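You operate a simulated robot arm through the tools that you are given. There is no shell and no other tool. Be economical: measure what you need, move in short steps, check, and stop when the job is done.

You run a simulated robot arm. Do the job below in one go: nothing can be reset, and whatever is moved stays where it is left.

Task
Take hold of the window in the wooden stand from the handlebars.
Fine: lock pin out, lift lock free, light and SLOW on, then press the handlebar's GRIP.

It is judged by the outcome, as a careful person would: the job done as asked, and still so three seconds after it is handed in. It fails if anything else is knocked over, pushed out of place, dropped, spilled or broken.

Robot
A 7-joint arm with a fingered hand on a trunk, on a base that drives. Base frame: it is fixed to the floor where the robot stands at the start and does not move with it; the origin is under the middle of the robot, x ahead of it, y to its left, z up. Readings come in mm, rad, newtons and seconds.
With the tool pointing down near the work surface it reaches from about 280 to 700 mm from the robot's upright axis, wherever it stands. Its first joint turns from -2.897 to 2.897 rad. Places, roughly: console grip button [-4300, 1000, 1200]; console release button [-4300, 1000, 1100]; handlebar brake lever [500, 100, 1200]; handlebar grip button [400, -200, 1400]; handlebar light button [500, 200, 1400]; handlebar slow button [500, 200, 800]; lift lock lever [400, -200, 1100]; red lock pin [500, 0, 700]. Payload 4 kg.
Tool frame: the origin (TCP) lies between the finger pads and is the grasp point; the fingertips stand 26 mm ahead of it; z points along the fingers, y is the line along which they close. The gripper opens to 148 mm. The gripper's body begins 73 mm behind the TCP. The gripper is a hand of 3 fingers: y runs from the thumb to the fingers, the wrist lies at [0, 0, -239] in the tool frame, and closing takes about 1.5 s.
Orientation is that of the tool frame in the base frame, as a unit quaternion [x, y, z, w]. With the fingers straight down and closing along the base's y, the tool's x points along the base's -x, its y along +y and its z along -z.

Tools
- The arm moves only by the tool jog_arm. Its argument "increments" is a list of rows, each a list of 6 numbers: the shift along the base's x, y, z in mm, then the turn, a rotation vector about the base's x, y, z in rad. In form: [[tx, ty, tz, ax, ay, az], ...]. A call has 1 to 8 rows; each row is the pose to reach, as a shift and turn from the pose commanded when the call began. "gripper" is the closure, from 0 (fully open) to 1 (shut), set as the call begins (left out, the last holds). A row lasts 0.2 s, in which the tool goes at most 50 mm and 0.15 rad; a call with a longer step from one row to the next is refused whole, and so is a gripper value outside its range. A pose out of reach is approached as far as the arm can. The call stops where the force on the tool passes 40 N (or 10 N more than at its start, if that is more) or the arm is blocked; 0.2 s more then pass. The fingers move at their own pace (about 72 mm/s each) and stop on an object; they squeeze with about 27 N. The grip force told is the motor's: it shows also when the fingers shut on nothing. Time passes only in rows, and 0.2 s behind the last, so rows that repeat a pose let the fingers close. The reply holds the time, the measured pose of the TCP, the force on the tool along the base axes, the opening and the grip force, in the units named above and with some noise, with the torque about the TCP (base axes, N m) and any sound that the robot's microphone picked up.
- Cameras (640 x 400 px; columns grow to the right, rows downward): "scene" is now at [18.1, 134, 1551.2]; the picture's right is [-0.21, -0.98, 0.00], its down [-0.73, 0.15, -0.67] and it looks along [0.65, -0.14, -0.75] (base axes); focal length 271 px, centre (320, 200). "wrist" rides on the gripper at [68, -39, -90] in the tool frame; the picture's right is [0.50, 0.87, 0.00], its down [-0.66, 0.38, -0.65] and it looks along [-0.57, 0.33, 0.76] (tool axes); focal length 222 px, centre (320, 200). There is no depth. A picture from a camera that has moved, and an enlarged one, comes with that camera's place and axes in the base frame and with its lens.
- capture(camera): a new picture of that camera. It takes no simulated time.
- lift_body(by): slides the trunk up (or, below 0, down) by that many mm; the arm and the scene camera ride with it, the base frame stays. It gives what a move gives, with no picture.
- drive_base(legs): drives the robot by 1 to 6 legs, each [ahead, left, turn to the left] in mm, mm and rad, along the robot's own axes; the way and the turn of a leg run together, so that a leg with both is an arc; at most 1500 mm and 3.142 rad a leg. The arm and the cameras ride along, it lands a little off, and it stops where it bumps. It gives what a move gives.
- curl_fingers(finger1, finger2, thumb_bend): sets how far each is bent, from 0 (flat) to 1 (curled in); at 0.3 the hand is open as for a grip, at 0.7 the pads meet at the TCP. One left out holds its place. A second passes; each finger stops where it meets its share of the squeeze, and holds until it gets a number again. A gripper value or a shape takes the hand back. It gives what a move gives, with no picture; readings hold the bend of each and the force on the fingers (four entries, about 0 where the hand has none), thumb and palm.
- preshape(shape): the hand has 3 fingers and takes this shape, open, in about a second: jaw (thumb against the fingers, like two jaws); tri (thumb and two fingers); tip (a fingertip pinch); poke (one finger out to press); point (the index stretched); flat (the hand flat); cup (the hand cupped); fist (a fist). The gripper value then closes the fingers along that shape, each until it touches; the sizes above hold for jaw. It gives what a move gives, with no picture.
- pan_tilt(pan, tilt): turns the head with the scene camera to pan (to the left, within 2.705 rad either way) and tilt (down, from -0.506 to 1.204), counted from straight ahead of the robot. It gives what a move gives.
- zoom(camera, box): a new picture of the part [left, top, right, bottom] of that camera's present view, enlarged. It takes no simulated time.
- finish_job(): hands the job in; it is judged then, once.

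Work in short steps. Places have to be worked out from the pictures, the camera data and where the tool is seen: move nearer, look again, correct. Check each grasp and each placing, and mend what went wrong. You have 120 turns and 90 pictures in all, those below and enlarged ones among them. Open the gripper and draw the arm clear of the work before you hand the job in, unless the task says otherwise; then end with one line.

The tools are called as a command line: name --pt "numbers of a row" for each row, then --argument value for the rest, lists and objects as JSON in quotes. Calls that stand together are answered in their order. jog_arm: Moves the arm, as the interface text tells. Its arguments: {"type":"object","properties":{"increments":{"type":"array"},"gripper":{"type":"number"}},"required":["increments"]} The other tools are called the same way: lift_body (by) slides the trunk up or down; preshape (shape) gives the hand a shape; curl_fingers (finger1, finger2, thumb_bend) moves the fingers one by one; drive_base (legs) drives the base; pan_tilt (pan, tilt) turns the head that bears the scene camera; capture (camera) takes a picture; zoom (camera, box) takes an enlarged picture of a part of a camera's view; finish_job () hands the job in.

At the start:

```text
clock: 0.0
position: [468.1, -27.0, 998.6]
orientation: [0.0, 1.0, -0.001, 0.0]
force: [0.1, 0.3, -0.9]
moment: [0.0, 0.02, -0.02]
finger_gap: 148.0
grip_force: 0.2
shape: jaw
bend: [0.3, 0.3, 0.3]
finger forces: [0.0, 0.0, 0.0, 0.0, 0.1, 0.0]
trunk travel left (down, up): [-525.0, 65.0]
robot x, y, heading: [-5.1, -0.3, -0.003]
head pan, tilt: [-0.208, 0.841]
```

scene: 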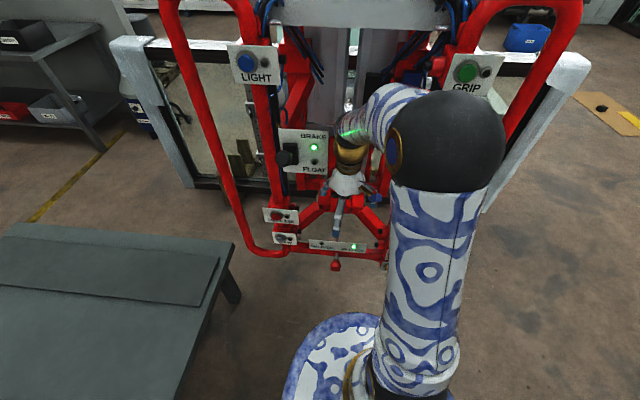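
wrist: 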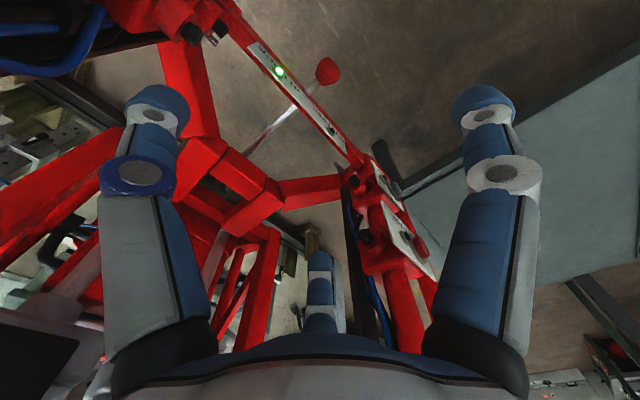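

The pictures show a red handlebar frame with LIGHT, GRIP, BRAKE/FLOAT controls and a lower panel. I look closer at the labels first.

zoom --camera "scene" --box '[220, 120, 400, 280]'

zoom --camera "scene" --box '[100, 0, 600, 140]'

zoom --camera "wrist" --box '[180, 0, 480, 300]'

```text
2.50 times, centred on (310, 200) of scene
camera zoom: at [18.1, 134.0, 1551.2], right [-0.21, -0.98, 0.0], down [-0.73, 0.15, -0.67], along [0.65, -0.14, -0.75], focal length 677 px, centre (345, 200)
```

zoom: 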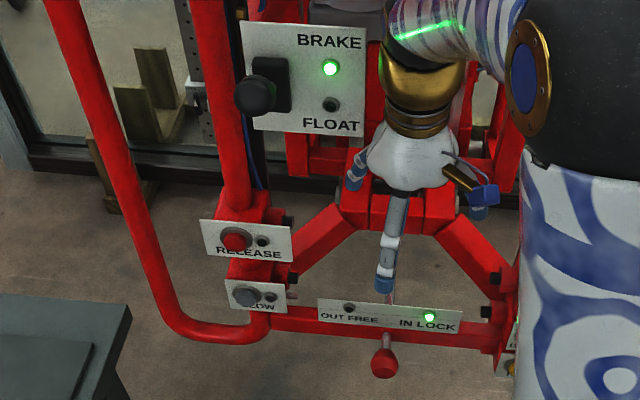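

```text
1.28 times, centred on (350, 70) of scene
camera zoom: at [18.1, 134.0, 1551.2], right [-0.21, -0.98, 0.0], down [-0.73, 0.15, -0.67], along [0.65, -0.14, -0.75], focal length 346 px, centre (282, 366)
```

zoom: 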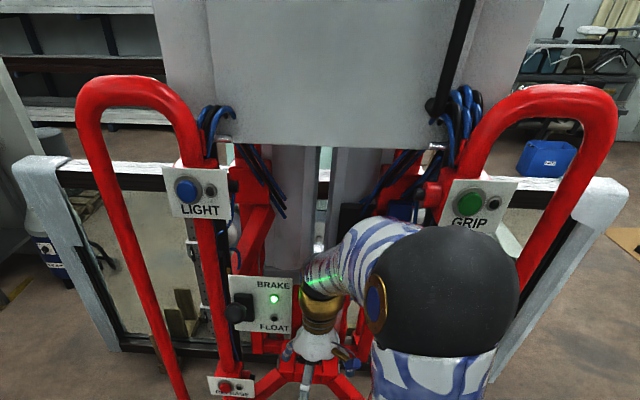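

```text
1.33 times, centred on (330, 150) of wrist
camera zoom: at [400.5, -67.5, 1090.2], right [-0.5, 0.87, 0.0], down [0.66, 0.38, 0.65], along [0.57, 0.33, -0.76], focal length 296 px, centre (307, 267)
```

zoom: 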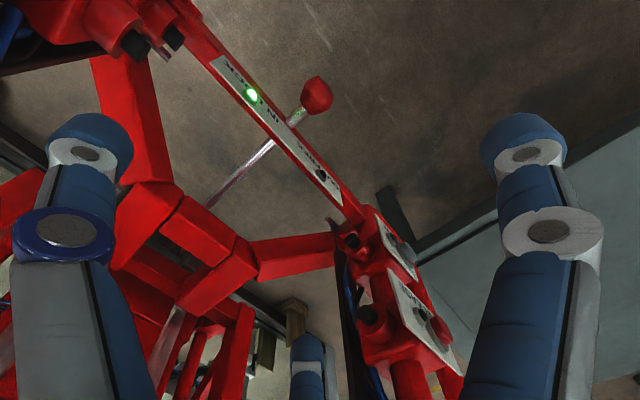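

The hand hangs between the bars and hides the lift-lock lever. I draw the arm back toward the robot to see the panel better.

jog_arm --pt "-40 0 0 0 0 0" --pt "-80 0 0 0 0 0" --pt "-120 0 0 0 0 0" --pt "-150 0 0 0 0 0"

capture --camera "scene"

capture --camera "wrist"

```text
clock: 1.0
position: [315.3, -27.0, 999.4]
orientation: [0.001, 1.0, 0.0, 0.0]
force: [-0.2, 0.3, 0.6]
moment: [0.02, 0.0, -0.02]
finger_gap: 147.8
grip_force: 0.1
shape: jaw
bend: [0.3, 0.3, 0.3]
finger forces: [0.0, 0.0, 0.0, 0.0, 0.1, 0.0]
trunk travel left (down, up): [-525.0, 65.0]
robot x, y, heading: [1.0, -0.1, -0.001]
head pan, tilt: [-0.208, 0.841]
```

```text
84 pictures are left
camera scene: at [17.5, 134.0, 1551.2], right [-0.21, -0.98, 0.0], down [-0.73, 0.15, -0.67], along [0.65, -0.14, -0.74], focal length 271 px, centre (320, 200)
```

scene: 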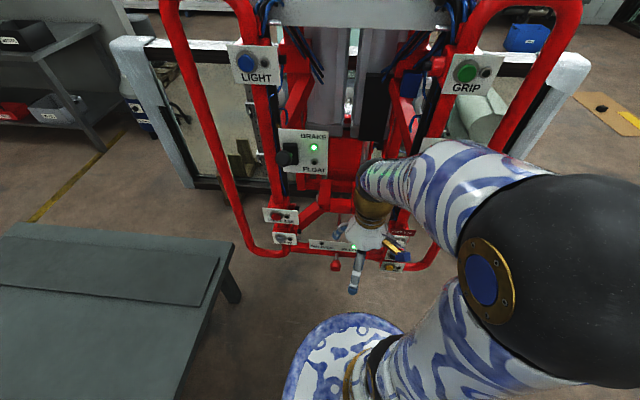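

```text
83 pictures are left
camera wrist: at [249.5, -67.6, 1089.8], right [-0.5, 0.87, 0.0], down [0.66, 0.38, 0.65], along [0.57, 0.33, -0.76], focal length 222 px, centre (320, 200)
```

wrist: 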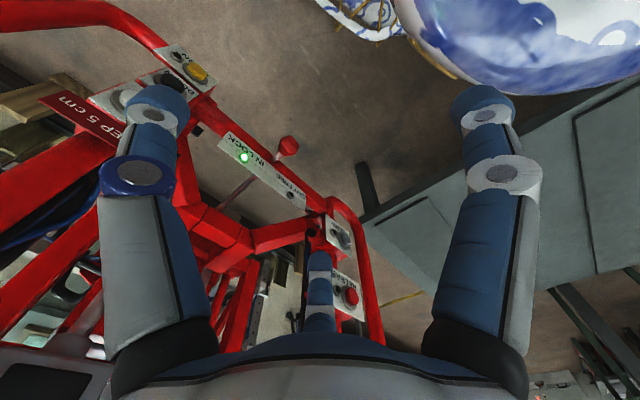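

A red note ("…EP 5 cm") and more buttons appear on the lower right. I enlarge those and look at the rest of the surroundings.

zoom --camera "wrist" --box '[0, 20, 320, 220]'

zoom --camera "scene" --box '[340, 180, 460, 290]'

pan_tilt --pan 0 --tilt 0.35

capture --camera "scene"

```text
2.00 times, centred on (160, 120) of wrist
camera zoom: at [249.5, -67.6, 1089.8], right [-0.5, 0.87, 0.0], down [0.66, 0.38, 0.65], along [0.57, 0.33, -0.76], focal length 444 px, centre (640, 360)
```

zoom: 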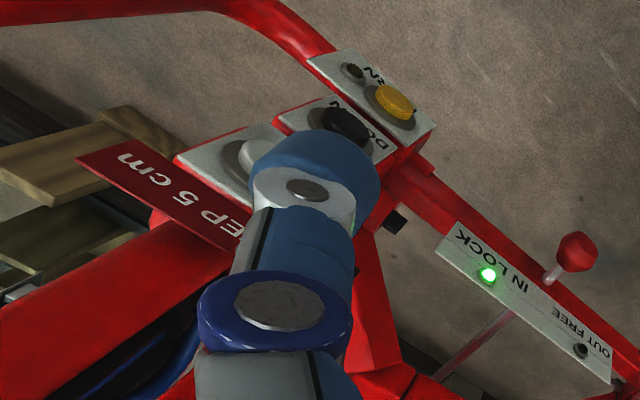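

```text
3.64 times, centred on (400, 235) of scene
camera zoom: at [17.5, 134.0, 1551.2], right [-0.21, -0.98, 0.0], down [-0.73, 0.15, -0.67], along [0.65, -0.14, -0.74], focal length 984 px, centre (29, 73)
```

zoom: 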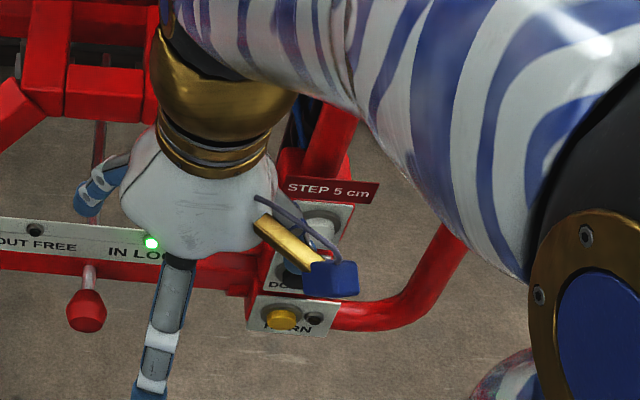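

```text
clock: 1.9
position: [316.2, -26.2, 1000.3]
orientation: [0.0, 1.0, 0.0, 0.0]
force: [0.1, -0.2, -0.1]
moment: [0.01, 0.03, 0.02]
finger_gap: 148.1
grip_force: 0.2
shape: jaw
bend: [0.3, 0.3, 0.3]
finger forces: [0.1, 0.1, 0.1, 0.0, 0.1, 0.0]
trunk travel left (down, up): [-525.0, 65.0]
robot x, y, heading: [0.7, 0.5, -0.004]
head pan, tilt: [0.0, 0.351]
```

```text
80 pictures are left
camera scene: at [34.1, 150.1, 1594.1], right [0.0, -1.0, 0.0], down [-0.34, 0.0, -0.94], along [0.94, 0.0, -0.34], focal length 271 px, centre (320, 200)
```

scene: 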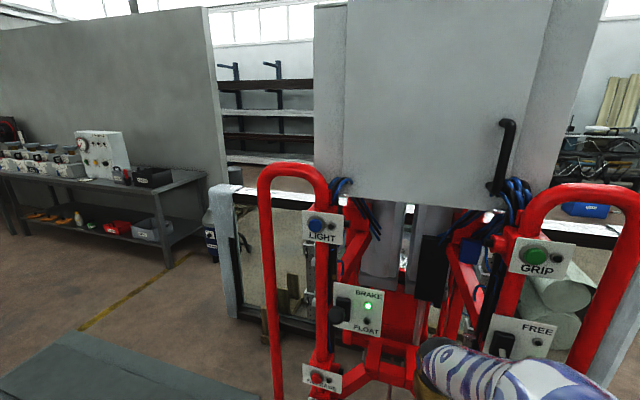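

Right column: GRIP, FREE lever, STEP/DOWN/TURN; left column: LIGHT, BRAKE lever, RELEASE, SLOW. The arm is too close for a forward-pointing hand, so I check behind and then back the base off.

pan_tilt --pan 2.6 --tilt 0.6

capture --camera "scene"

pan_tilt --pan -2.6 --tilt 0.6

capture --camera "scene"

```text
clock: 4.3
position: [316.9, -26.8, 999.0]
orientation: [0.0, 1.0, 0.0, -0.001]
force: [0.1, 0.3, -0.2]
moment: [0.04, -0.03, 0.0]
finger_gap: 147.9
grip_force: 0.1
shape: jaw
bend: [0.3, 0.3, 0.3]
finger forces: [0.1, 0.0, 0.0, 0.0, 0.0, 0.0]
trunk travel left (down, up): [-525.0, 65.0]
robot x, y, heading: [-4.0, 1.4, -0.001]
head pan, tilt: [2.601, 0.6]
```

```text
79 pictures are left
camera scene: at [-134.7, 195.7, 1571.4], right [0.52, 0.86, 0.0], down [0.48, -0.29, -0.83], along [-0.71, 0.43, -0.56], focal length 271 px, centre (320, 200)
```

scene: 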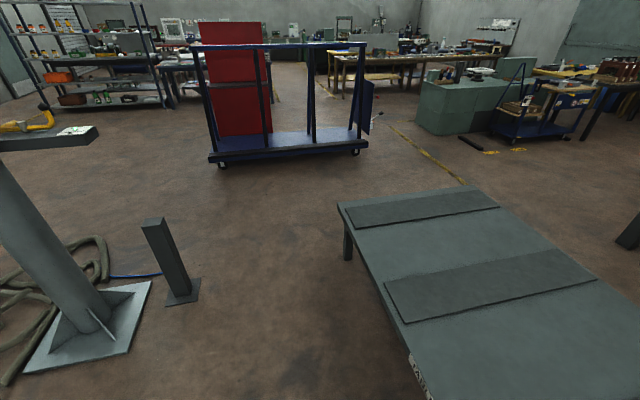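

```text
clock: 8.3
position: [317.5, -27.3, 1000.3]
orientation: [0.0, 1.0, 0.0, 0.0]
force: [0.7, 0.0, 0.0]
moment: [0.0, -0.02, -0.04]
finger_gap: 148.1
grip_force: 0.1
shape: jaw
bend: [0.3, 0.3, 0.3]
finger forces: [0.0, 0.1, 0.0, 0.0, 0.1, 0.1]
trunk travel left (down, up): [-525.0, 65.0]
robot x, y, heading: [-1.3, -1.0, -0.003]
head pan, tilt: [-2.601, 0.6]
```

```text
78 pictures are left
camera scene: at [-134.8, 104.6, 1571.4], right [-0.52, 0.86, 0.0], down [0.48, 0.29, -0.83], along [-0.71, -0.43, -0.56], focal length 271 px, centre (320, 200)
```

scene: 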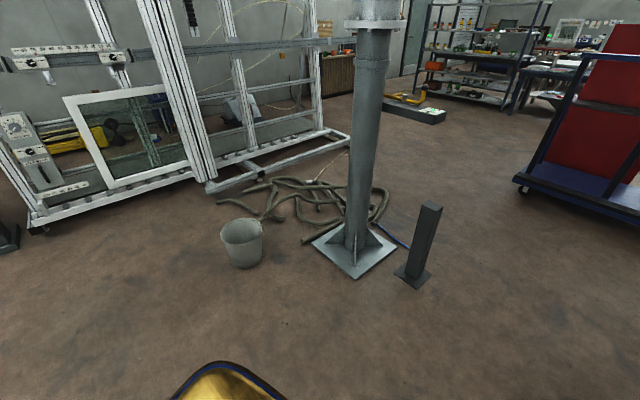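

It is clear behind for well over a metre. I back up 250 mm and look ahead again.

drive_base --legs '[[-250, 0, 0]]'

pan_tilt --pan -0.15 --tilt 0.5

capture --camera "scene"

capture --camera "wrist"

```text
clock: 10.2
position: [67.0, -27.1, 1000.0]
orientation: [0.0, 1.0, 0.0, 0.0]
force: [0.6, 0.3, -0.1]
moment: [0.0, 0.0, -0.04]
finger_gap: 147.9
grip_force: 0.0
shape: jaw
bend: [0.3, 0.3, 0.3]
finger forces: [0.0, 0.0, 0.1, 0.0, 0.1, 0.0]
trunk travel left (down, up): [-525.0, 65.0]
robot x, y, heading: [-244.2, 1.6, 0.003]
head pan, tilt: [-2.601, 0.6]
```

```text
clock: 12.4
position: [67.9, -27.0, 1000.0]
orientation: [-0.001, 1.0, 0.0, 0.0]
force: [0.0, 0.1, -0.7]
moment: [-0.01, 0.0, -0.01]
finger_gap: 147.9
grip_force: 0.0
shape: jaw
bend: [0.3, 0.3, 0.3]
finger forces: [0.1, 0.0, 0.0, 0.0, 0.0, 0.1]
trunk travel left (down, up): [-525.0, 65.0]
robot x, y, heading: [-248.1, -0.4, 0.0]
head pan, tilt: [-0.15, 0.499]
```

```text
77 pictures are left
camera scene: at [-218.2, 136.5, 1580.5], right [-0.15, -0.99, 0.0], down [-0.47, 0.07, -0.88], along [0.87, -0.13, -0.48], focal length 271 px, centre (320, 200)
```

scene: 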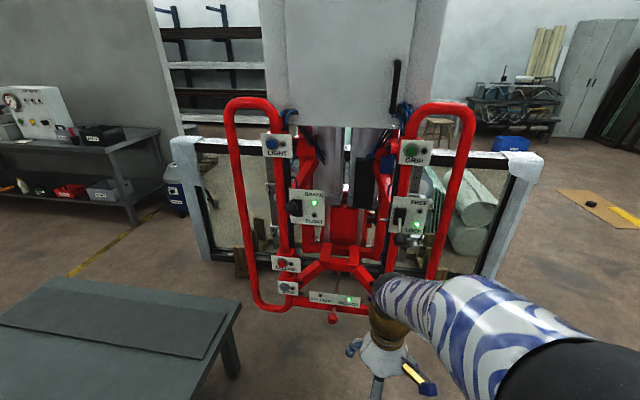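

```text
76 pictures are left
camera wrist: at [1.0, -67.7, 1089.9], right [-0.5, 0.87, 0.0], down [0.66, 0.38, 0.65], along [0.57, 0.33, -0.76], focal length 222 px, centre (320, 200)
```

wrist: 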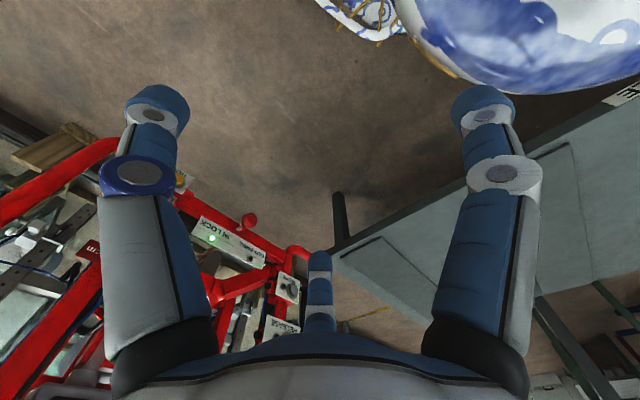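

Now the entire panel is visible. I enlarge it for measurement, then repeat from a lower trunk for stereo.

zoom --camera "scene" --box '[240, 120, 360, 195]'

zoom --camera "scene" --box '[360, 120, 480, 260]'

zoom --camera "scene" --box '[260, 180, 380, 330]'

lift_body --by -250

pan_tilt --pan -0.15 --tilt 0.15

capture --camera "scene"

```text
5.33 times, centred on (300, 158) of scene
camera zoom: at [-218.2, 136.5, 1580.5], right [-0.15, -0.99, 0.0], down [-0.47, 0.07, -0.88], along [0.87, -0.13, -0.48], focal length 1444 px, centre (427, 427)
```

zoom: 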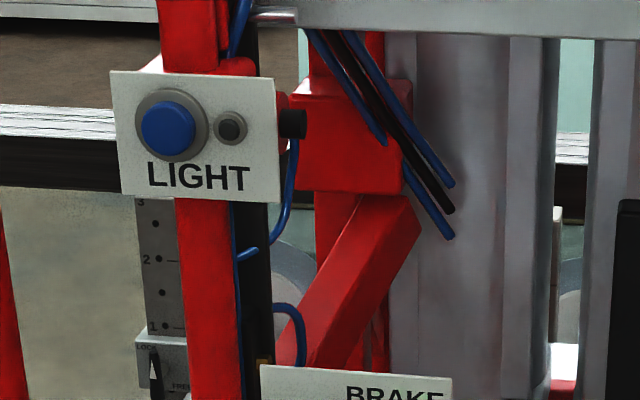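

```text
2.86 times, centred on (420, 190) of scene
camera zoom: at [-218.2, 136.5, 1580.5], right [-0.15, -0.99, 0.0], down [-0.47, 0.07, -0.88], along [0.87, -0.13, -0.48], focal length 773 px, centre (34, 229)
```

zoom: 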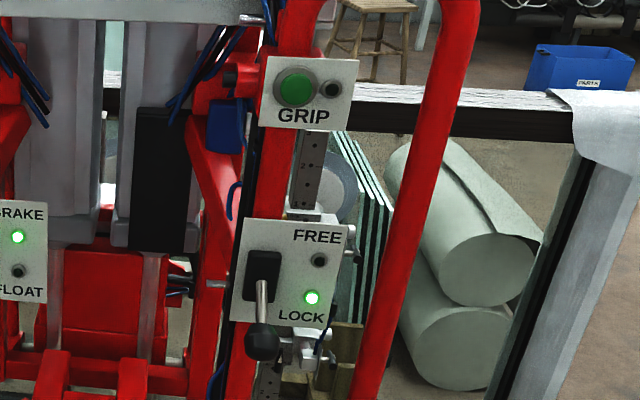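

```text
2.67 times, centred on (320, 255) of scene
camera zoom: at [-218.2, 136.5, 1580.5], right [-0.15, -0.99, 0.0], down [-0.47, 0.07, -0.88], along [0.87, -0.13, -0.48], focal length 722 px, centre (320, 53)
```

zoom: 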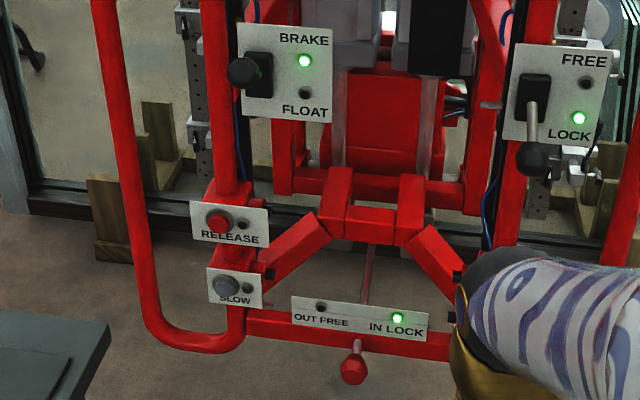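

```text
clock: 15.0
position: [67.6, -26.0, 749.0]
orientation: [0.0, 1.0, 0.0, 0.0]
force: [0.2, 0.0, 0.3]
moment: [0.0, 0.0, -0.01]
finger_gap: 147.9
grip_force: 0.1
shape: jaw
bend: [0.3, 0.3, 0.3]
finger forces: [0.1, 0.0, 0.0, 0.0, 0.0, 0.0]
trunk travel left (down, up): [-275.0, 315.0]
robot x, y, heading: [-248.6, 1.0, -0.001]
head pan, tilt: [-0.15, 0.499]
```

```text
clock: 15.8
position: [68.4, -26.9, 751.0]
orientation: [0.001, 1.0, 0.0, 0.0]
force: [0.6, 0.0, 0.5]
moment: [0.01, -0.02, -0.02]
finger_gap: 147.8
grip_force: 0.1
shape: jaw
bend: [0.3, 0.3, 0.3]
finger forces: [0.1, 0.1, 0.0, 0.1, 0.0, 0.1]
trunk travel left (down, up): [-275.0, 315.0]
robot x, y, heading: [-249.6, 0.7, -0.005]
head pan, tilt: [-0.15, 0.15]
```

```text
72 pictures are left
camera scene: at [-216.5, 136.3, 1362.8], right [-0.15, -0.99, 0.0], down [-0.15, 0.02, -0.99], along [0.98, -0.15, -0.15], focal length 271 px, centre (320, 200)
```

scene: 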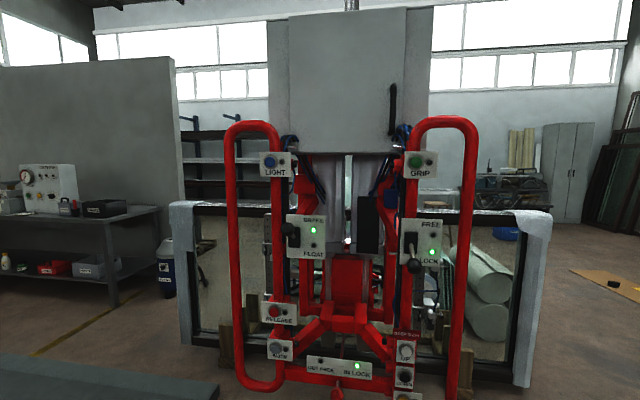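

Good second view. I enlarge it for accurate pixel positions.

zoom --camera "scene" --box '[230, 140, 390, 240]'

zoom --camera "scene" --box '[340, 140, 500, 240]'

zoom --camera "scene" --box '[250, 290, 426, 400]'

```text
4.00 times, centred on (310, 190) of scene
camera zoom: at [-216.5, 136.3, 1362.8], right [-0.15, -0.99, 0.0], down [-0.15, 0.02, -0.99], along [0.98, -0.15, -0.15], focal length 1083 px, centre (360, 240)
```

zoom: 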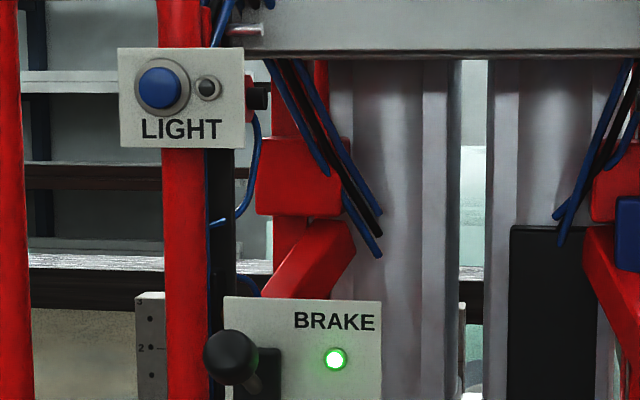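

```text
4.00 times, centred on (420, 190) of scene
camera zoom: at [-216.5, 136.3, 1362.8], right [-0.15, -0.99, 0.0], down [-0.15, 0.02, -0.99], along [0.98, -0.15, -0.15], focal length 1083 px, centre (-80, 240)
```

zoom: 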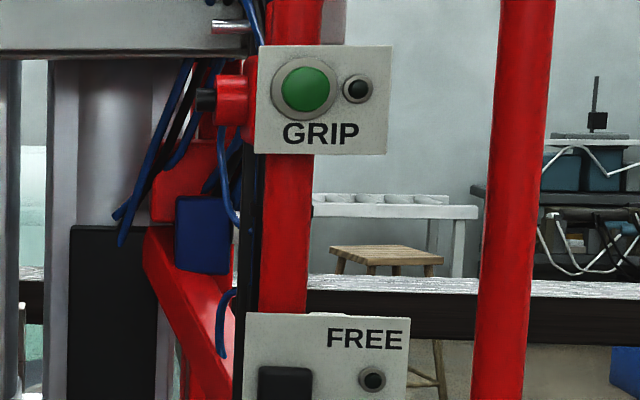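

```text
3.64 times, centred on (338, 345) of scene
camera zoom: at [-216.5, 136.3, 1362.8], right [-0.15, -0.99, 0.0], down [-0.15, 0.02, -0.99], along [0.98, -0.15, -0.15], focal length 984 px, centre (254, -327)
```

zoom: 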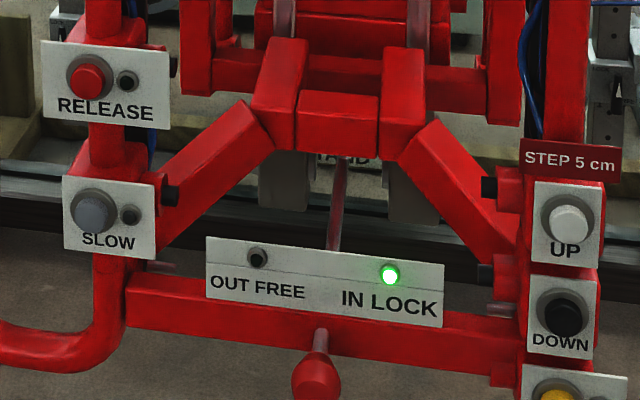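

Triangulated: LIGHT ≈ (537,160,1355), GRIP ≈ (421,−203,1356), SLOW ≈ (552,157,784), pin knob ≈ (459,−15,690), lift lever knob ≈ (382,−192,1100); the panel is yawed about −0.31 rad. I start turning the hand to point forward.

jog_arm --pt "25 0 5 0 -0.15 0" --pt "50 0 10 0 -0.3 0" --pt "75 0 15 0 -0.45 0" --pt "100 0 20 0 -0.6 0" --pt "125 0 25 0 -0.75 0" --pt "150 0 30 0 -0.9 0" --pt "175 0 35 0 -1.05 0" --pt "200 0 40 0 -1.2 0"

jog_arm --pt "10 0 0 0 -0.13 0" --pt "20 0 0 0 -0.25 0" --pt "30 0 0 0 -0.37 0"

jog_arm --pt "0 20 0 0 0 -0.11" --pt "0 40 0 0 0 -0.21" --pt "0 60 0 0 0 -0.309"

capture --camera "wrist"

capture --camera "scene"

```text
clock: 17.6
position: [288.1, -30.0, 792.9]
orientation: [0.0, 0.826, 0.001, 0.564]
force: [-0.9, 0.0, -0.4]
moment: [0.04, 0.03, -0.02]
finger_gap: 148.0
grip_force: 0.2
shape: jaw
bend: [0.3, 0.3, 0.3]
finger forces: [0.0, 0.0, 0.0, 0.0, 0.0, 0.0]
out of reach, approached as far as the arm can: row 5, 6, 7, 8
trunk travel left (down, up): [-275.0, 315.0]
robot x, y, heading: [-250.2, 2.0, 0.002]
head pan, tilt: [-0.15, 0.15]
```

```text
clock: 18.4
position: [317.6, -30.4, 793.2]
orientation: [0.001, 0.707, -0.001, 0.707]
force: [0.1, 0.5, 0.6]
moment: [-0.02, 0.0, -0.01]
finger_gap: 148.0
grip_force: 0.1
shape: jaw
bend: [0.3, 0.3, 0.3]
finger forces: [0.0, 0.0, 0.0, 0.0, 0.1, 0.0]
trunk travel left (down, up): [-275.0, 315.0]
robot x, y, heading: [-251.7, -1.7, -0.002]
head pan, tilt: [-0.15, 0.15]
```

```text
clock: 19.2
position: [317.3, 32.0, 792.6]
orientation: [0.11, 0.699, -0.11, 0.698]
force: [-0.2, -1.1, -0.2]
moment: [-0.02, 0.02, 0.02]
finger_gap: 147.9
grip_force: 0.1
shape: jaw
bend: [0.3, 0.3, 0.3]
finger forces: [0.0, 0.0, 0.0, 0.0, 0.0, 0.0]
trunk travel left (down, up): [-275.0, 315.0]
robot x, y, heading: [-249.5, -0.6, 0.001]
head pan, tilt: [-0.15, 0.15]
```

```text
68 pictures are left
camera wrist: at [220.7, 19.1, 725.2], right [0.26, 0.82, -0.5], down [-0.51, 0.56, 0.66], along [0.82, 0.08, 0.56], focal length 222 px, centre (320, 200)
```

wrist: 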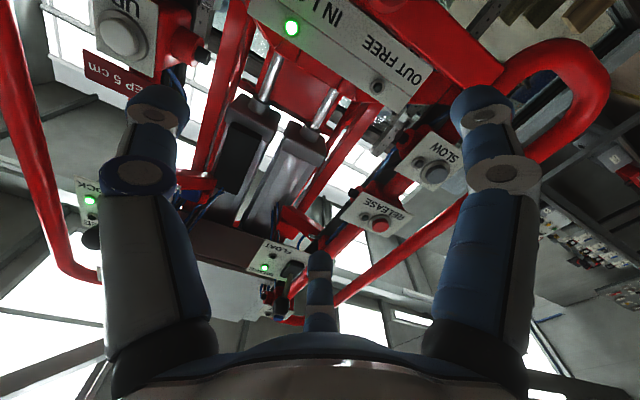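

```text
67 pictures are left
camera scene: at [-216.3, 136.1, 1362.9], right [-0.15, -0.99, 0.0], down [-0.15, 0.02, -0.99], along [0.98, -0.15, -0.15], focal length 271 px, centre (320, 200)
```

scene: 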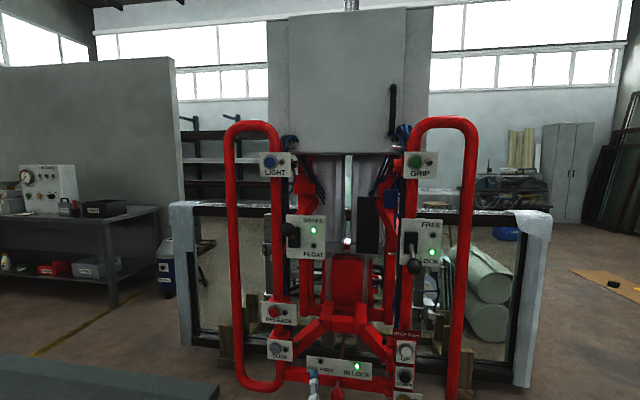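

The hand points at the panel normal. I move to a standoff about 90 mm in front of the pin knob and look.

jog_arm --pt "12 -5 -35 0 0 0" --pt "25 -10 -70 0 0 0" --pt "40 -15 -103 0 0 0" --pt "56 -20 -103 0 0 0"

capture --camera "wrist"

pan_tilt --pan -0.1 --tilt 0.75

capture --camera "scene"

```text
clock: 20.2
position: [373.8, 9.1, 688.9]
orientation: [0.109, 0.7, -0.109, 0.698]
force: [-0.1, 0.3, 0.0]
moment: [0.0, 0.01, -0.01]
finger_gap: 148.1
grip_force: 0.0
shape: jaw
bend: [0.3, 0.3, 0.3]
finger forces: [0.0, 0.0, 0.1, 0.0, 0.0, 0.1]
trunk travel left (down, up): [-275.0, 315.0]
robot x, y, heading: [-251.9, -1.2, -0.001]
head pan, tilt: [-0.15, 0.15]
```

```text
66 pictures are left
camera wrist: at [276.9, -1.0, 622.3], right [0.26, 0.83, -0.5], down [-0.51, 0.56, 0.66], along [0.82, 0.08, 0.57], focal length 222 px, centre (320, 200)
```

wrist: 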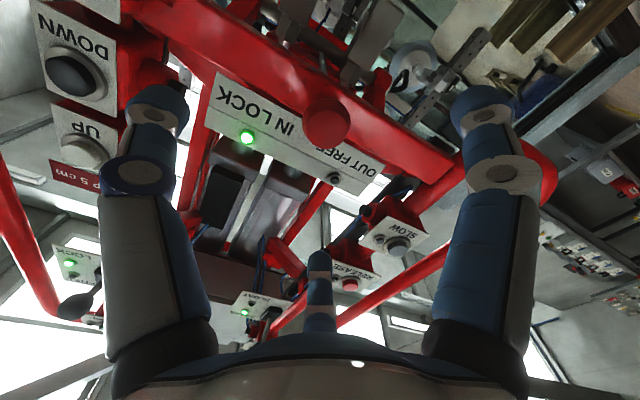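

```text
clock: 21.2
position: [373.8, 11.2, 690.7]
orientation: [0.109, 0.699, -0.108, 0.699]
force: [0.3, -0.3, -0.2]
moment: [0.01, -0.01, 0.02]
finger_gap: 148.0
grip_force: 0.0
shape: jaw
bend: [0.3, 0.3, 0.3]
finger forces: [0.1, 0.1, 0.1, 0.0, 0.1, 0.1]
trunk travel left (down, up): [-275.0, 315.0]
robot x, y, heading: [-248.2, 0.2, 0.001]
head pan, tilt: [-0.099, 0.75]
```

```text
65 pictures are left
camera scene: at [-225.6, 142.0, 1308.6], right [-0.1, -0.99, 0.0], down [-0.68, 0.07, -0.73], along [0.73, -0.07, -0.68], focal length 271 px, centre (320, 200)
```

scene: 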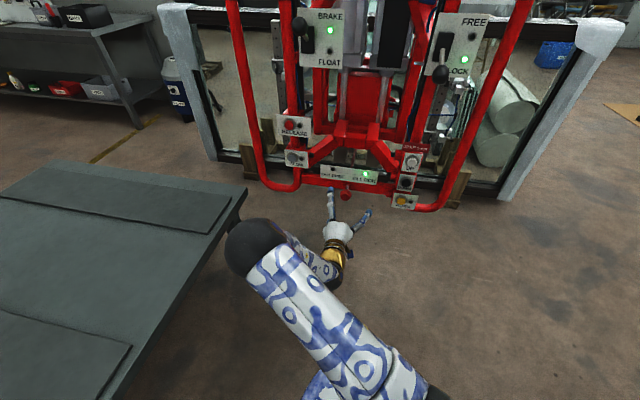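

I enlarge both views to check the knob against the fingers before going in.

zoom --camera "scene" --box '[280, 140, 440, 270]'

```text
3.08 times, centred on (360, 205) of scene
camera zoom: at [-225.6, 142.0, 1308.6], right [-0.1, -0.99, 0.0], down [-0.68, 0.07, -0.73], along [0.73, -0.07, -0.68], focal length 833 px, centre (197, 185)
```

zoom: 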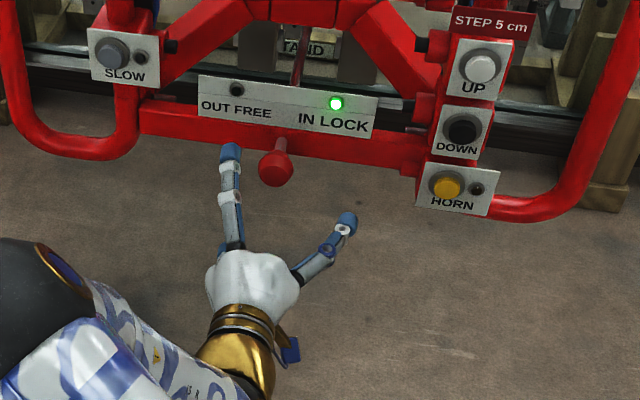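

The knob lies between thumb and finger, matching my estimate. I go in 80 mm along the normal, then close.

jog_arm --pt "20 -8 0 0 0 0" --pt "40 -15 0 0 0 0" --pt "60 -20 0 0 0 0" --pt "78 -25 0 0 0 0"

zoom --camera "scene" --box '[280, 140, 440, 270]'

capture --camera "wrist"

```text
clock: 22.2
position: [452.6, -16.1, 688.5]
orientation: [0.109, 0.699, -0.109, 0.698]
force: [0.4, 0.2, 0.8]
moment: [0.01, -0.02, 0.02]
finger_gap: 148.0
grip_force: 0.0
shape: jaw
bend: [0.3, 0.3, 0.3]
finger forces: [0.1, 0.1, 0.0, 0.0, 0.0, 0.1]
trunk travel left (down, up): [-275.0, 315.0]
robot x, y, heading: [-246.3, -0.1, -0.001]
head pan, tilt: [-0.099, 0.75]
```

```text
3.08 times, centred on (360, 205) of scene
camera zoom: at [-225.7, 142.1, 1308.5], right [-0.1, -0.99, 0.0], down [-0.68, 0.07, -0.73], along [0.73, -0.07, -0.68], focal length 833 px, centre (197, 185)
```

zoom: 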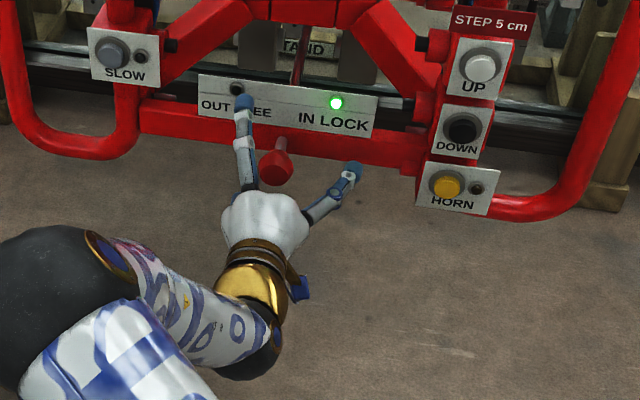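

```text
62 pictures are left
camera wrist: at [355.6, -26.0, 622.1], right [0.26, 0.83, -0.5], down [-0.51, 0.56, 0.66], along [0.82, 0.08, 0.57], focal length 222 px, centre (320, 200)
```

wrist: 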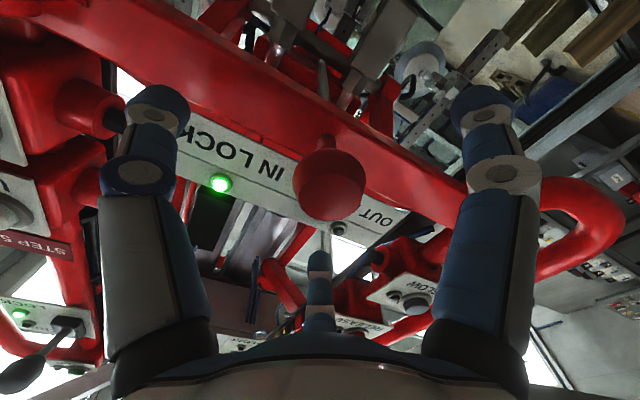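

The knob centre seems ~10 mm ahead of the TCP. I edge forward 8 mm and close on it.

jog_arm --pt "4 -1 -1 0 0 0" --pt "8 -2 -2 0 0 0"

jog_arm --pt "0 0 0 0 0 0" --pt "0 0 0 0 0 0" --pt "0 0 0 0 0 0" --pt "0 0 0 0 0 0" --pt "0 0 0 0 0 0" --pt "0 0 0 0 0 0" --pt "0 0 0 0 0 0" --gripper 1

zoom --camera "scene" --box '[280, 140, 440, 270]'

capture --camera "wrist"

```text
clock: 22.8
position: [460.6, -17.2, 688.3]
orientation: [0.109, 0.699, -0.109, 0.698]
force: [0.4, -0.5, 0.2]
moment: [0.03, -0.03, 0.0]
finger_gap: 147.7
grip_force: 0.1
shape: jaw
bend: [0.3, 0.3, 0.3]
finger forces: [0.0, 0.0, 0.0, 0.0, 0.1, 0.0]
trunk travel left (down, up): [-275.0, 315.0]
robot x, y, heading: [-249.0, -0.4, 0.001]
head pan, tilt: [-0.099, 0.75]
```

```text
clock: 24.4
position: [459.5, -16.9, 688.0]
orientation: [0.108, 0.699, -0.108, 0.699]
force: [5.3, -1.7, 3.1]
moment: [-0.04, -0.02, -0.01]
finger_gap: 17.8
grip_force: 26.9
shape: jaw
bend: [0.75, 0.73, 0.69]
finger forces: [22.8, 21.5, 0.1, 0.1, 22.5, 0.0]
trunk travel left (down, up): [-275.0, 315.0]
robot x, y, heading: [-249.3, -0.5, 0.001]
head pan, tilt: [-0.099, 0.75]
```

```text
3.08 times, centred on (360, 205) of scene
camera zoom: at [-225.3, 141.8, 1308.6], right [-0.1, -0.99, 0.0], down [-0.68, 0.07, -0.73], along [0.73, -0.07, -0.68], focal length 833 px, centre (197, 185)
```

zoom: 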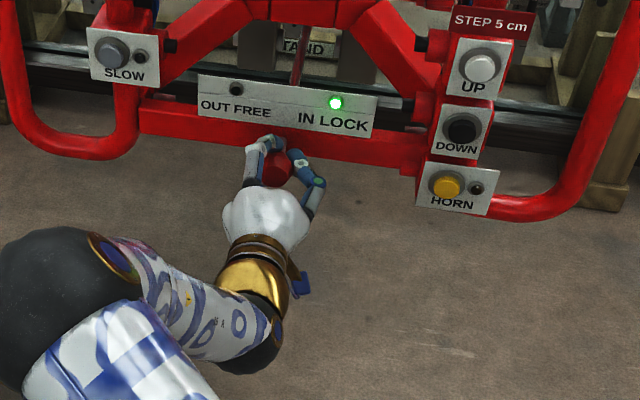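

```text
60 pictures are left
camera wrist: at [363.3, -28.5, 620.6], right [0.26, 0.83, -0.5], down [-0.51, 0.56, 0.66], along [0.82, 0.08, 0.57], focal length 222 px, centre (320, 200)
```

wrist: 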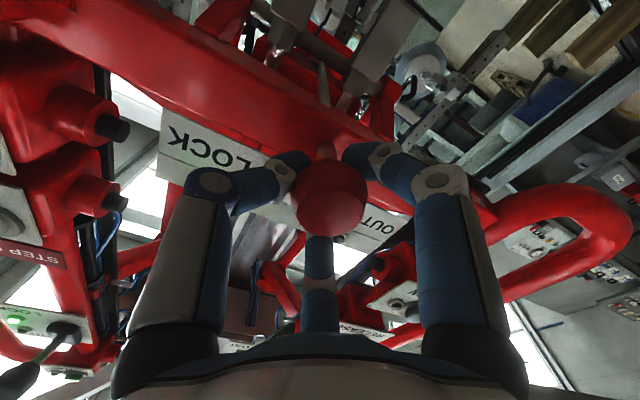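

The fingers have caged the knob at its neck (gap 17.8 mm, 22 N each). I pull back slowly along the normal.

jog_arm --pt "-10 3 0 0 0 0" --pt "-19 6 0 0 0 0" --pt "-29 9 0 0 0 0" --pt "-38 12 0 0 0 0" --pt "-48 15 0 0 0 0" --pt "-57 18 0 0 0 0"

zoom --camera "scene" --box '[280, 140, 440, 270]'

```text
clock: 25.6
position: [420.8, -3.7, 689.6]
orientation: [0.108, 0.698, -0.108, 0.7]
force: [26.4, -3.9, -3.3]
moment: [-0.07, -0.04, 0.06]
finger_gap: 14.9
grip_force: 26.0
shape: jaw
bend: [0.74, 0.72, 0.7]
finger forces: [26.3, 21.7, 0.0, 0.0, 20.6, 0.0]
trunk travel left (down, up): [-275.0, 315.0]
robot x, y, heading: [-250.2, -7.8, -0.002]
head pan, tilt: [-0.099, 0.75]
stopped in row 5: the force on the tool passed its limit at 49 N (the readings are from after the stop); the commanded pose is now the measured one
```

```text
3.08 times, centred on (360, 205) of scene
camera zoom: at [-221.7, 141.5, 1308.3], right [-0.1, -0.99, 0.0], down [-0.68, 0.07, -0.73], along [0.73, -0.07, -0.68], focal length 833 px, centre (197, 185)
```

zoom: 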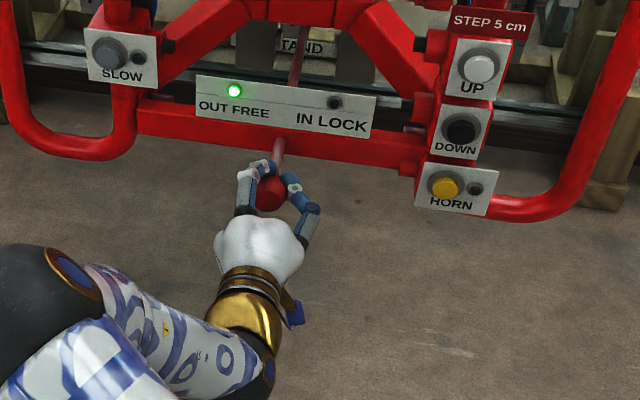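

OUT FREE is lit and the pin reached its end stop. I ease off a little, open the fingers and check it stays.

jog_arm --pt "2 -1 0 0 0 0" --pt "2 -1 0 0 0 0"

jog_arm --pt "0 0 0 0 0 0" --pt "0 0 0 0 0 0" --pt "0 0 0 0 0 0" --pt "0 0 0 0 0 0" --pt "0 0 0 0 0 0" --pt "0 0 0 0 0 0" --pt "0 0 0 0 0 0" --pt "0 0 0 0 0 0" --gripper 0

jog_arm --pt "-45 14 0 0 0 0" --pt "-90 28 0 0 0 0" --pt "-130 41 0 0 0 0"

zoom --camera "scene" --box '[240, 0, 500, 240]'

```text
clock: 26.2
position: [421.8, -5.9, 688.2]
orientation: [0.109, 0.698, -0.109, 0.699]
force: [21.5, -2.7, -3.2]
moment: [-0.03, 0.02, 0.1]
finger_gap: 15.2
grip_force: 26.9
shape: jaw
bend: [0.74, 0.72, 0.7]
finger forces: [25.9, 21.3, 0.1, 0.0, 20.3, 0.1]
trunk travel left (down, up): [-275.0, 315.0]
robot x, y, heading: [-250.6, 3.0, 0.0]
head pan, tilt: [-0.099, 0.75]
```

```text
clock: 28.0
position: [420.5, -4.0, 690.5]
orientation: [0.109, 0.698, -0.109, 0.7]
force: [-0.3, 0.2, -0.5]
moment: [0.03, 0.04, -0.01]
finger_gap: 147.7
grip_force: 0.1
shape: jaw
bend: [0.3, 0.3, 0.3]
finger forces: [0.1, 0.0, 0.0, 0.1, 0.0, 0.0]
trunk travel left (down, up): [-275.0, 315.0]
robot x, y, heading: [-249.0, -0.5, -0.003]
head pan, tilt: [-0.099, 0.75]
```

```text
clock: 28.8
position: [290.9, 36.1, 690.7]
orientation: [0.109, 0.697, -0.109, 0.7]
force: [-0.1, 0.0, -0.6]
moment: [0.01, -0.05, 0.0]
finger_gap: 147.8
grip_force: 0.0
shape: jaw
bend: [0.3, 0.3, 0.3]
finger forces: [0.0, 0.0, 0.1, 0.0, 0.0, 0.0]
trunk travel left (down, up): [-275.0, 315.0]
robot x, y, heading: [-250.5, 1.1, -0.0]
head pan, tilt: [-0.099, 0.75]
```

```text
1.67 times, centred on (370, 120) of scene
camera zoom: at [-224.5, 141.7, 1308.5], right [-0.1, -0.99, 0.0], down [-0.68, 0.07, -0.73], along [0.73, -0.07, -0.68], focal length 451 px, centre (237, 333)
```

zoom: 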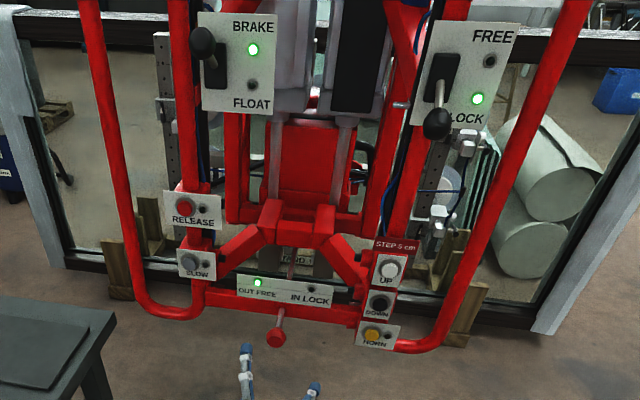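

The pin stays out and OUT FREE is lit. The lift lever points 45° down at LOCK (pivot about z 1147), so it must swing up; I raise the trunk 300 mm and go to a standoff in front of its knob.

lift_body --by 300

jog_arm --pt "0 -40 20 0 0 0" --pt "0 -80 40 0 0 0" --pt "0 -120 60 0 0 0" --pt "0 -160 85 0 0 0" --pt "5 -204 110 0 0 0" --gripper 0.35

capture --camera "wrist"

pan_tilt --pan -0.35 --tilt 0.6

zoom --camera "scene" --box '[200, 100, 480, 280]'

```text
clock: 31.8
position: [290.6, 35.8, 990.4]
orientation: [0.109, 0.697, -0.108, 0.7]
force: [-0.4, -0.1, 0.3]
moment: [-0.04, -0.03, 0.01]
finger_gap: 147.9
grip_force: 0.1
shape: jaw
bend: [0.3, 0.3, 0.3]
finger forces: [0.0, 0.0, 0.0, 0.0, 0.0, 0.0]
trunk travel left (down, up): [-575.0, 15.0]
robot x, y, heading: [-250.4, -0.1, -0.002]
head pan, tilt: [-0.099, 0.75]
```

```text
refused: row 5 steps farther than a row can; nothing moved
```

```text
57 pictures are left
camera wrist: at [193.9, 24.4, 922.7], right [0.27, 0.82, -0.5], down [-0.51, 0.56, 0.65], along [0.82, 0.08, 0.57], focal length 222 px, centre (320, 200)
```

wrist: 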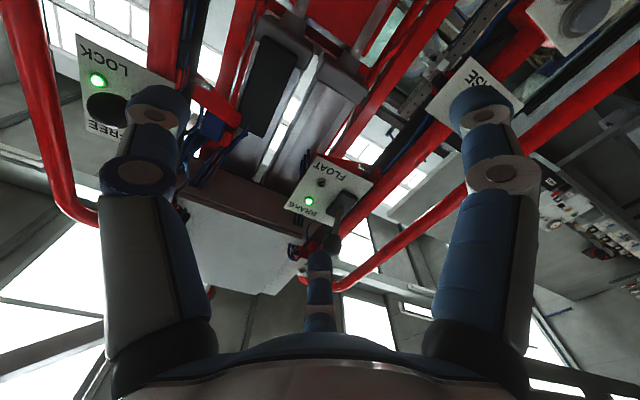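

```text
clock: 32.5
position: [290.3, 34.8, 990.0]
orientation: [0.11, 0.697, -0.11, 0.7]
force: [0.0, 0.0, -0.7]
moment: [0.02, 0.0, 0.0]
finger_gap: 148.0
grip_force: 0.1
shape: jaw
bend: [0.3, 0.3, 0.3]
finger forces: [0.1, 0.1, 0.0, 0.1, 0.0, 0.0]
trunk travel left (down, up): [-575.0, 15.0]
robot x, y, heading: [-247.5, -1.9, -0.001]
head pan, tilt: [-0.351, 0.6]
```

```text
2.22 times, centred on (340, 190) of scene
camera zoom: at [-224.2, 119.8, 1621.4], right [-0.34, -0.94, 0.0], down [-0.53, 0.19, -0.82], along [0.77, -0.28, -0.57], focal length 602 px, centre (276, 222)
```

zoom: 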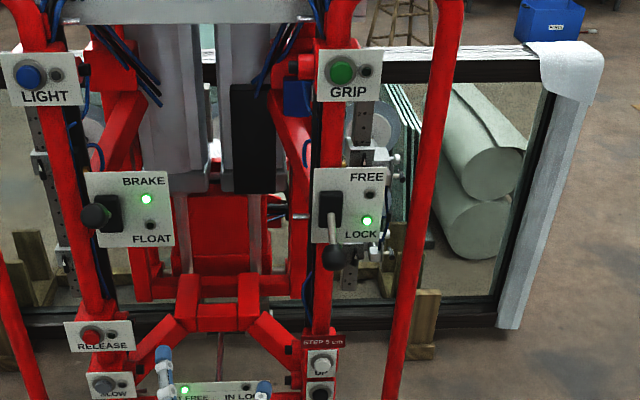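

The step was too long; I resend with smaller ones.

jog_arm --pt "0 -34 18 0 0 0" --pt "0 -68 36 0 0 0" --pt "0 -102 54 0 0 0" --pt "0 -136 73 0 0 0" --pt "0 -170 92 0 0 0" --pt "5 -204 110 0 0 0" --gripper 0.35

capture --camera "wrist"

zoom --camera "scene" --box '[260, 150, 460, 275]'

```text
clock: 33.9
position: [295.4, -170.4, 1101.1]
orientation: [0.109, 0.698, -0.109, 0.7]
force: [-0.3, -0.8, -0.3]
moment: [0.03, 0.0, -0.02]
finger_gap: 96.6
grip_force: 0.1
shape: jaw
bend: [0.3, 0.3, 0.7]
finger forces: [0.0, 0.1, 0.0, 0.0, 0.1, 0.0]
trunk travel left (down, up): [-575.0, 15.0]
robot x, y, heading: [-248.5, 0.7, -0.002]
head pan, tilt: [-0.351, 0.6]
```

```text
55 pictures are left
camera wrist: at [198.3, -180.5, 1033.1], right [0.27, 0.83, -0.5], down [-0.51, 0.56, 0.65], along [0.82, 0.08, 0.57], focal length 222 px, centre (320, 200)
```

wrist: 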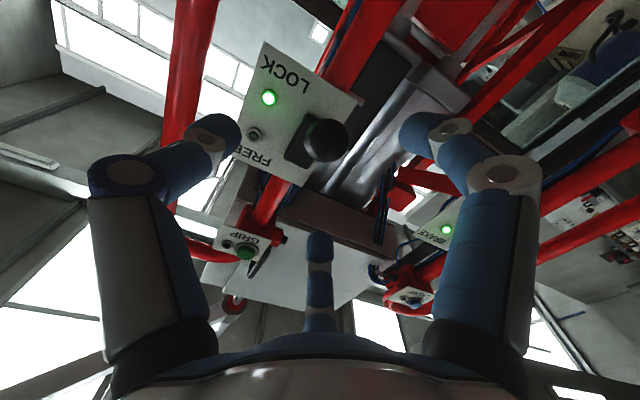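

```text
3.20 times, centred on (360, 212) of scene
camera zoom: at [-224.3, 119.2, 1621.4], right [-0.34, -0.94, 0.0], down [-0.53, 0.2, -0.82], along [0.77, -0.28, -0.57], focal length 866 px, centre (192, 160)
```

zoom: 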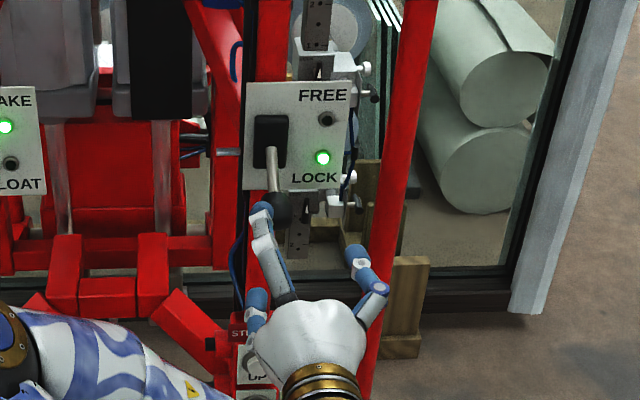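

The knob is centred between thumb and fingers. I advance onto it.

jog_arm --pt "20 -5 0 0 0 0" --pt "40 -10 1 0 0 0" --pt "60 -15 2 0 0 0" --pt "78 -20 2 0 0 0"

capture --camera "wrist"

zoom --camera "scene" --box '[260, 150, 460, 275]'

```text
clock: 34.9
position: [373.4, -187.9, 1102.2]
orientation: [0.109, 0.697, -0.109, 0.7]
force: [-0.3, -0.2, 0.7]
moment: [-0.02, 0.0, 0.0]
finger_gap: 96.5
grip_force: 0.1
shape: jaw
bend: [0.3, 0.3, 0.7]
finger forces: [0.0, 0.0, 0.0, 0.1, 0.0, 0.0]
trunk travel left (down, up): [-575.0, 15.0]
robot x, y, heading: [-247.4, 1.6, -0.005]
head pan, tilt: [-0.351, 0.6]
```

```text
53 pictures are left
camera wrist: at [277.1, -199.4, 1034.8], right [0.27, 0.83, -0.5], down [-0.51, 0.56, 0.65], along [0.82, 0.08, 0.57], focal length 222 px, centre (320, 200)
```

wrist: 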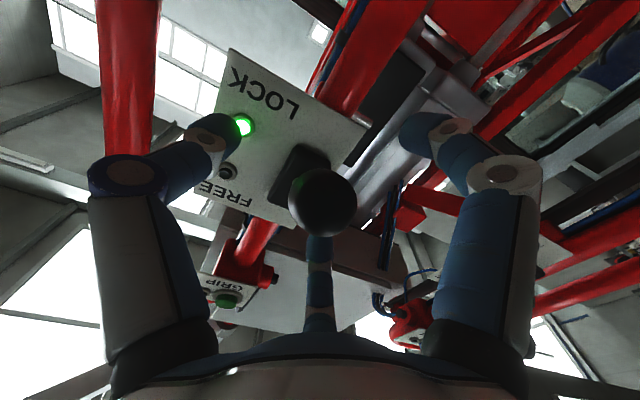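

```text
3.20 times, centred on (360, 212) of scene
camera zoom: at [-224.0, 119.6, 1621.4], right [-0.35, -0.94, 0.0], down [-0.53, 0.2, -0.82], along [0.77, -0.28, -0.57], focal length 866 px, centre (192, 160)
```

zoom: 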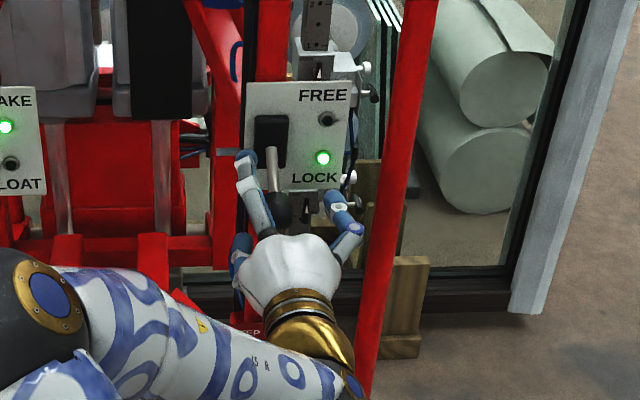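

The knob sits right between the fingertips. I close.

jog_arm --pt "4 -1 3 0 0 0" --pt "4 -1 3 0 0 0" --pt "4 -1 3 0 0 0" --pt "4 -1 3 0 0 0" --pt "4 -1 3 0 0 0" --pt "4 -1 3 0 0 0" --pt "4 -1 3 0 0 0" --gripper 1

capture --camera "wrist"

```text
clock: 36.5
position: [378.8, -190.7, 1104.5]
orientation: [0.109, 0.698, -0.108, 0.7]
force: [12.4, -5.6, 0.4]
moment: [-0.07, 0.25, -0.09]
finger_gap: 16.2
grip_force: 27.3
shape: jaw
bend: [0.73, 0.76, 0.72]
finger forces: [19.3, 22.8, 0.0, 0.0, 23.3, 0.0]
trunk travel left (down, up): [-575.0, 15.0]
robot x, y, heading: [-248.6, -3.3, 0.0]
head pan, tilt: [-0.351, 0.6]
```

```text
51 pictures are left
camera wrist: at [282.4, -201.1, 1037.1], right [0.26, 0.83, -0.5], down [-0.51, 0.56, 0.65], along [0.82, 0.08, 0.57], focal length 222 px, centre (320, 200)
```

wrist: 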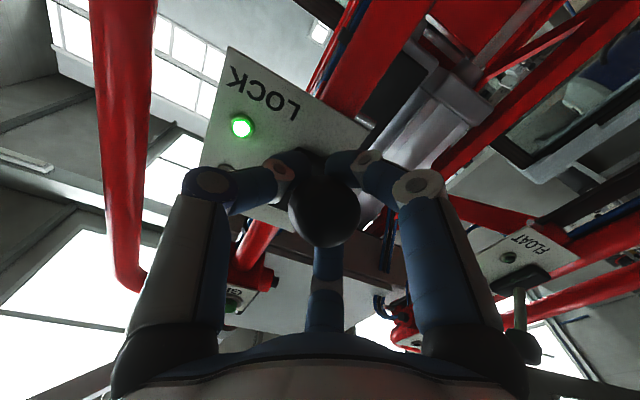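

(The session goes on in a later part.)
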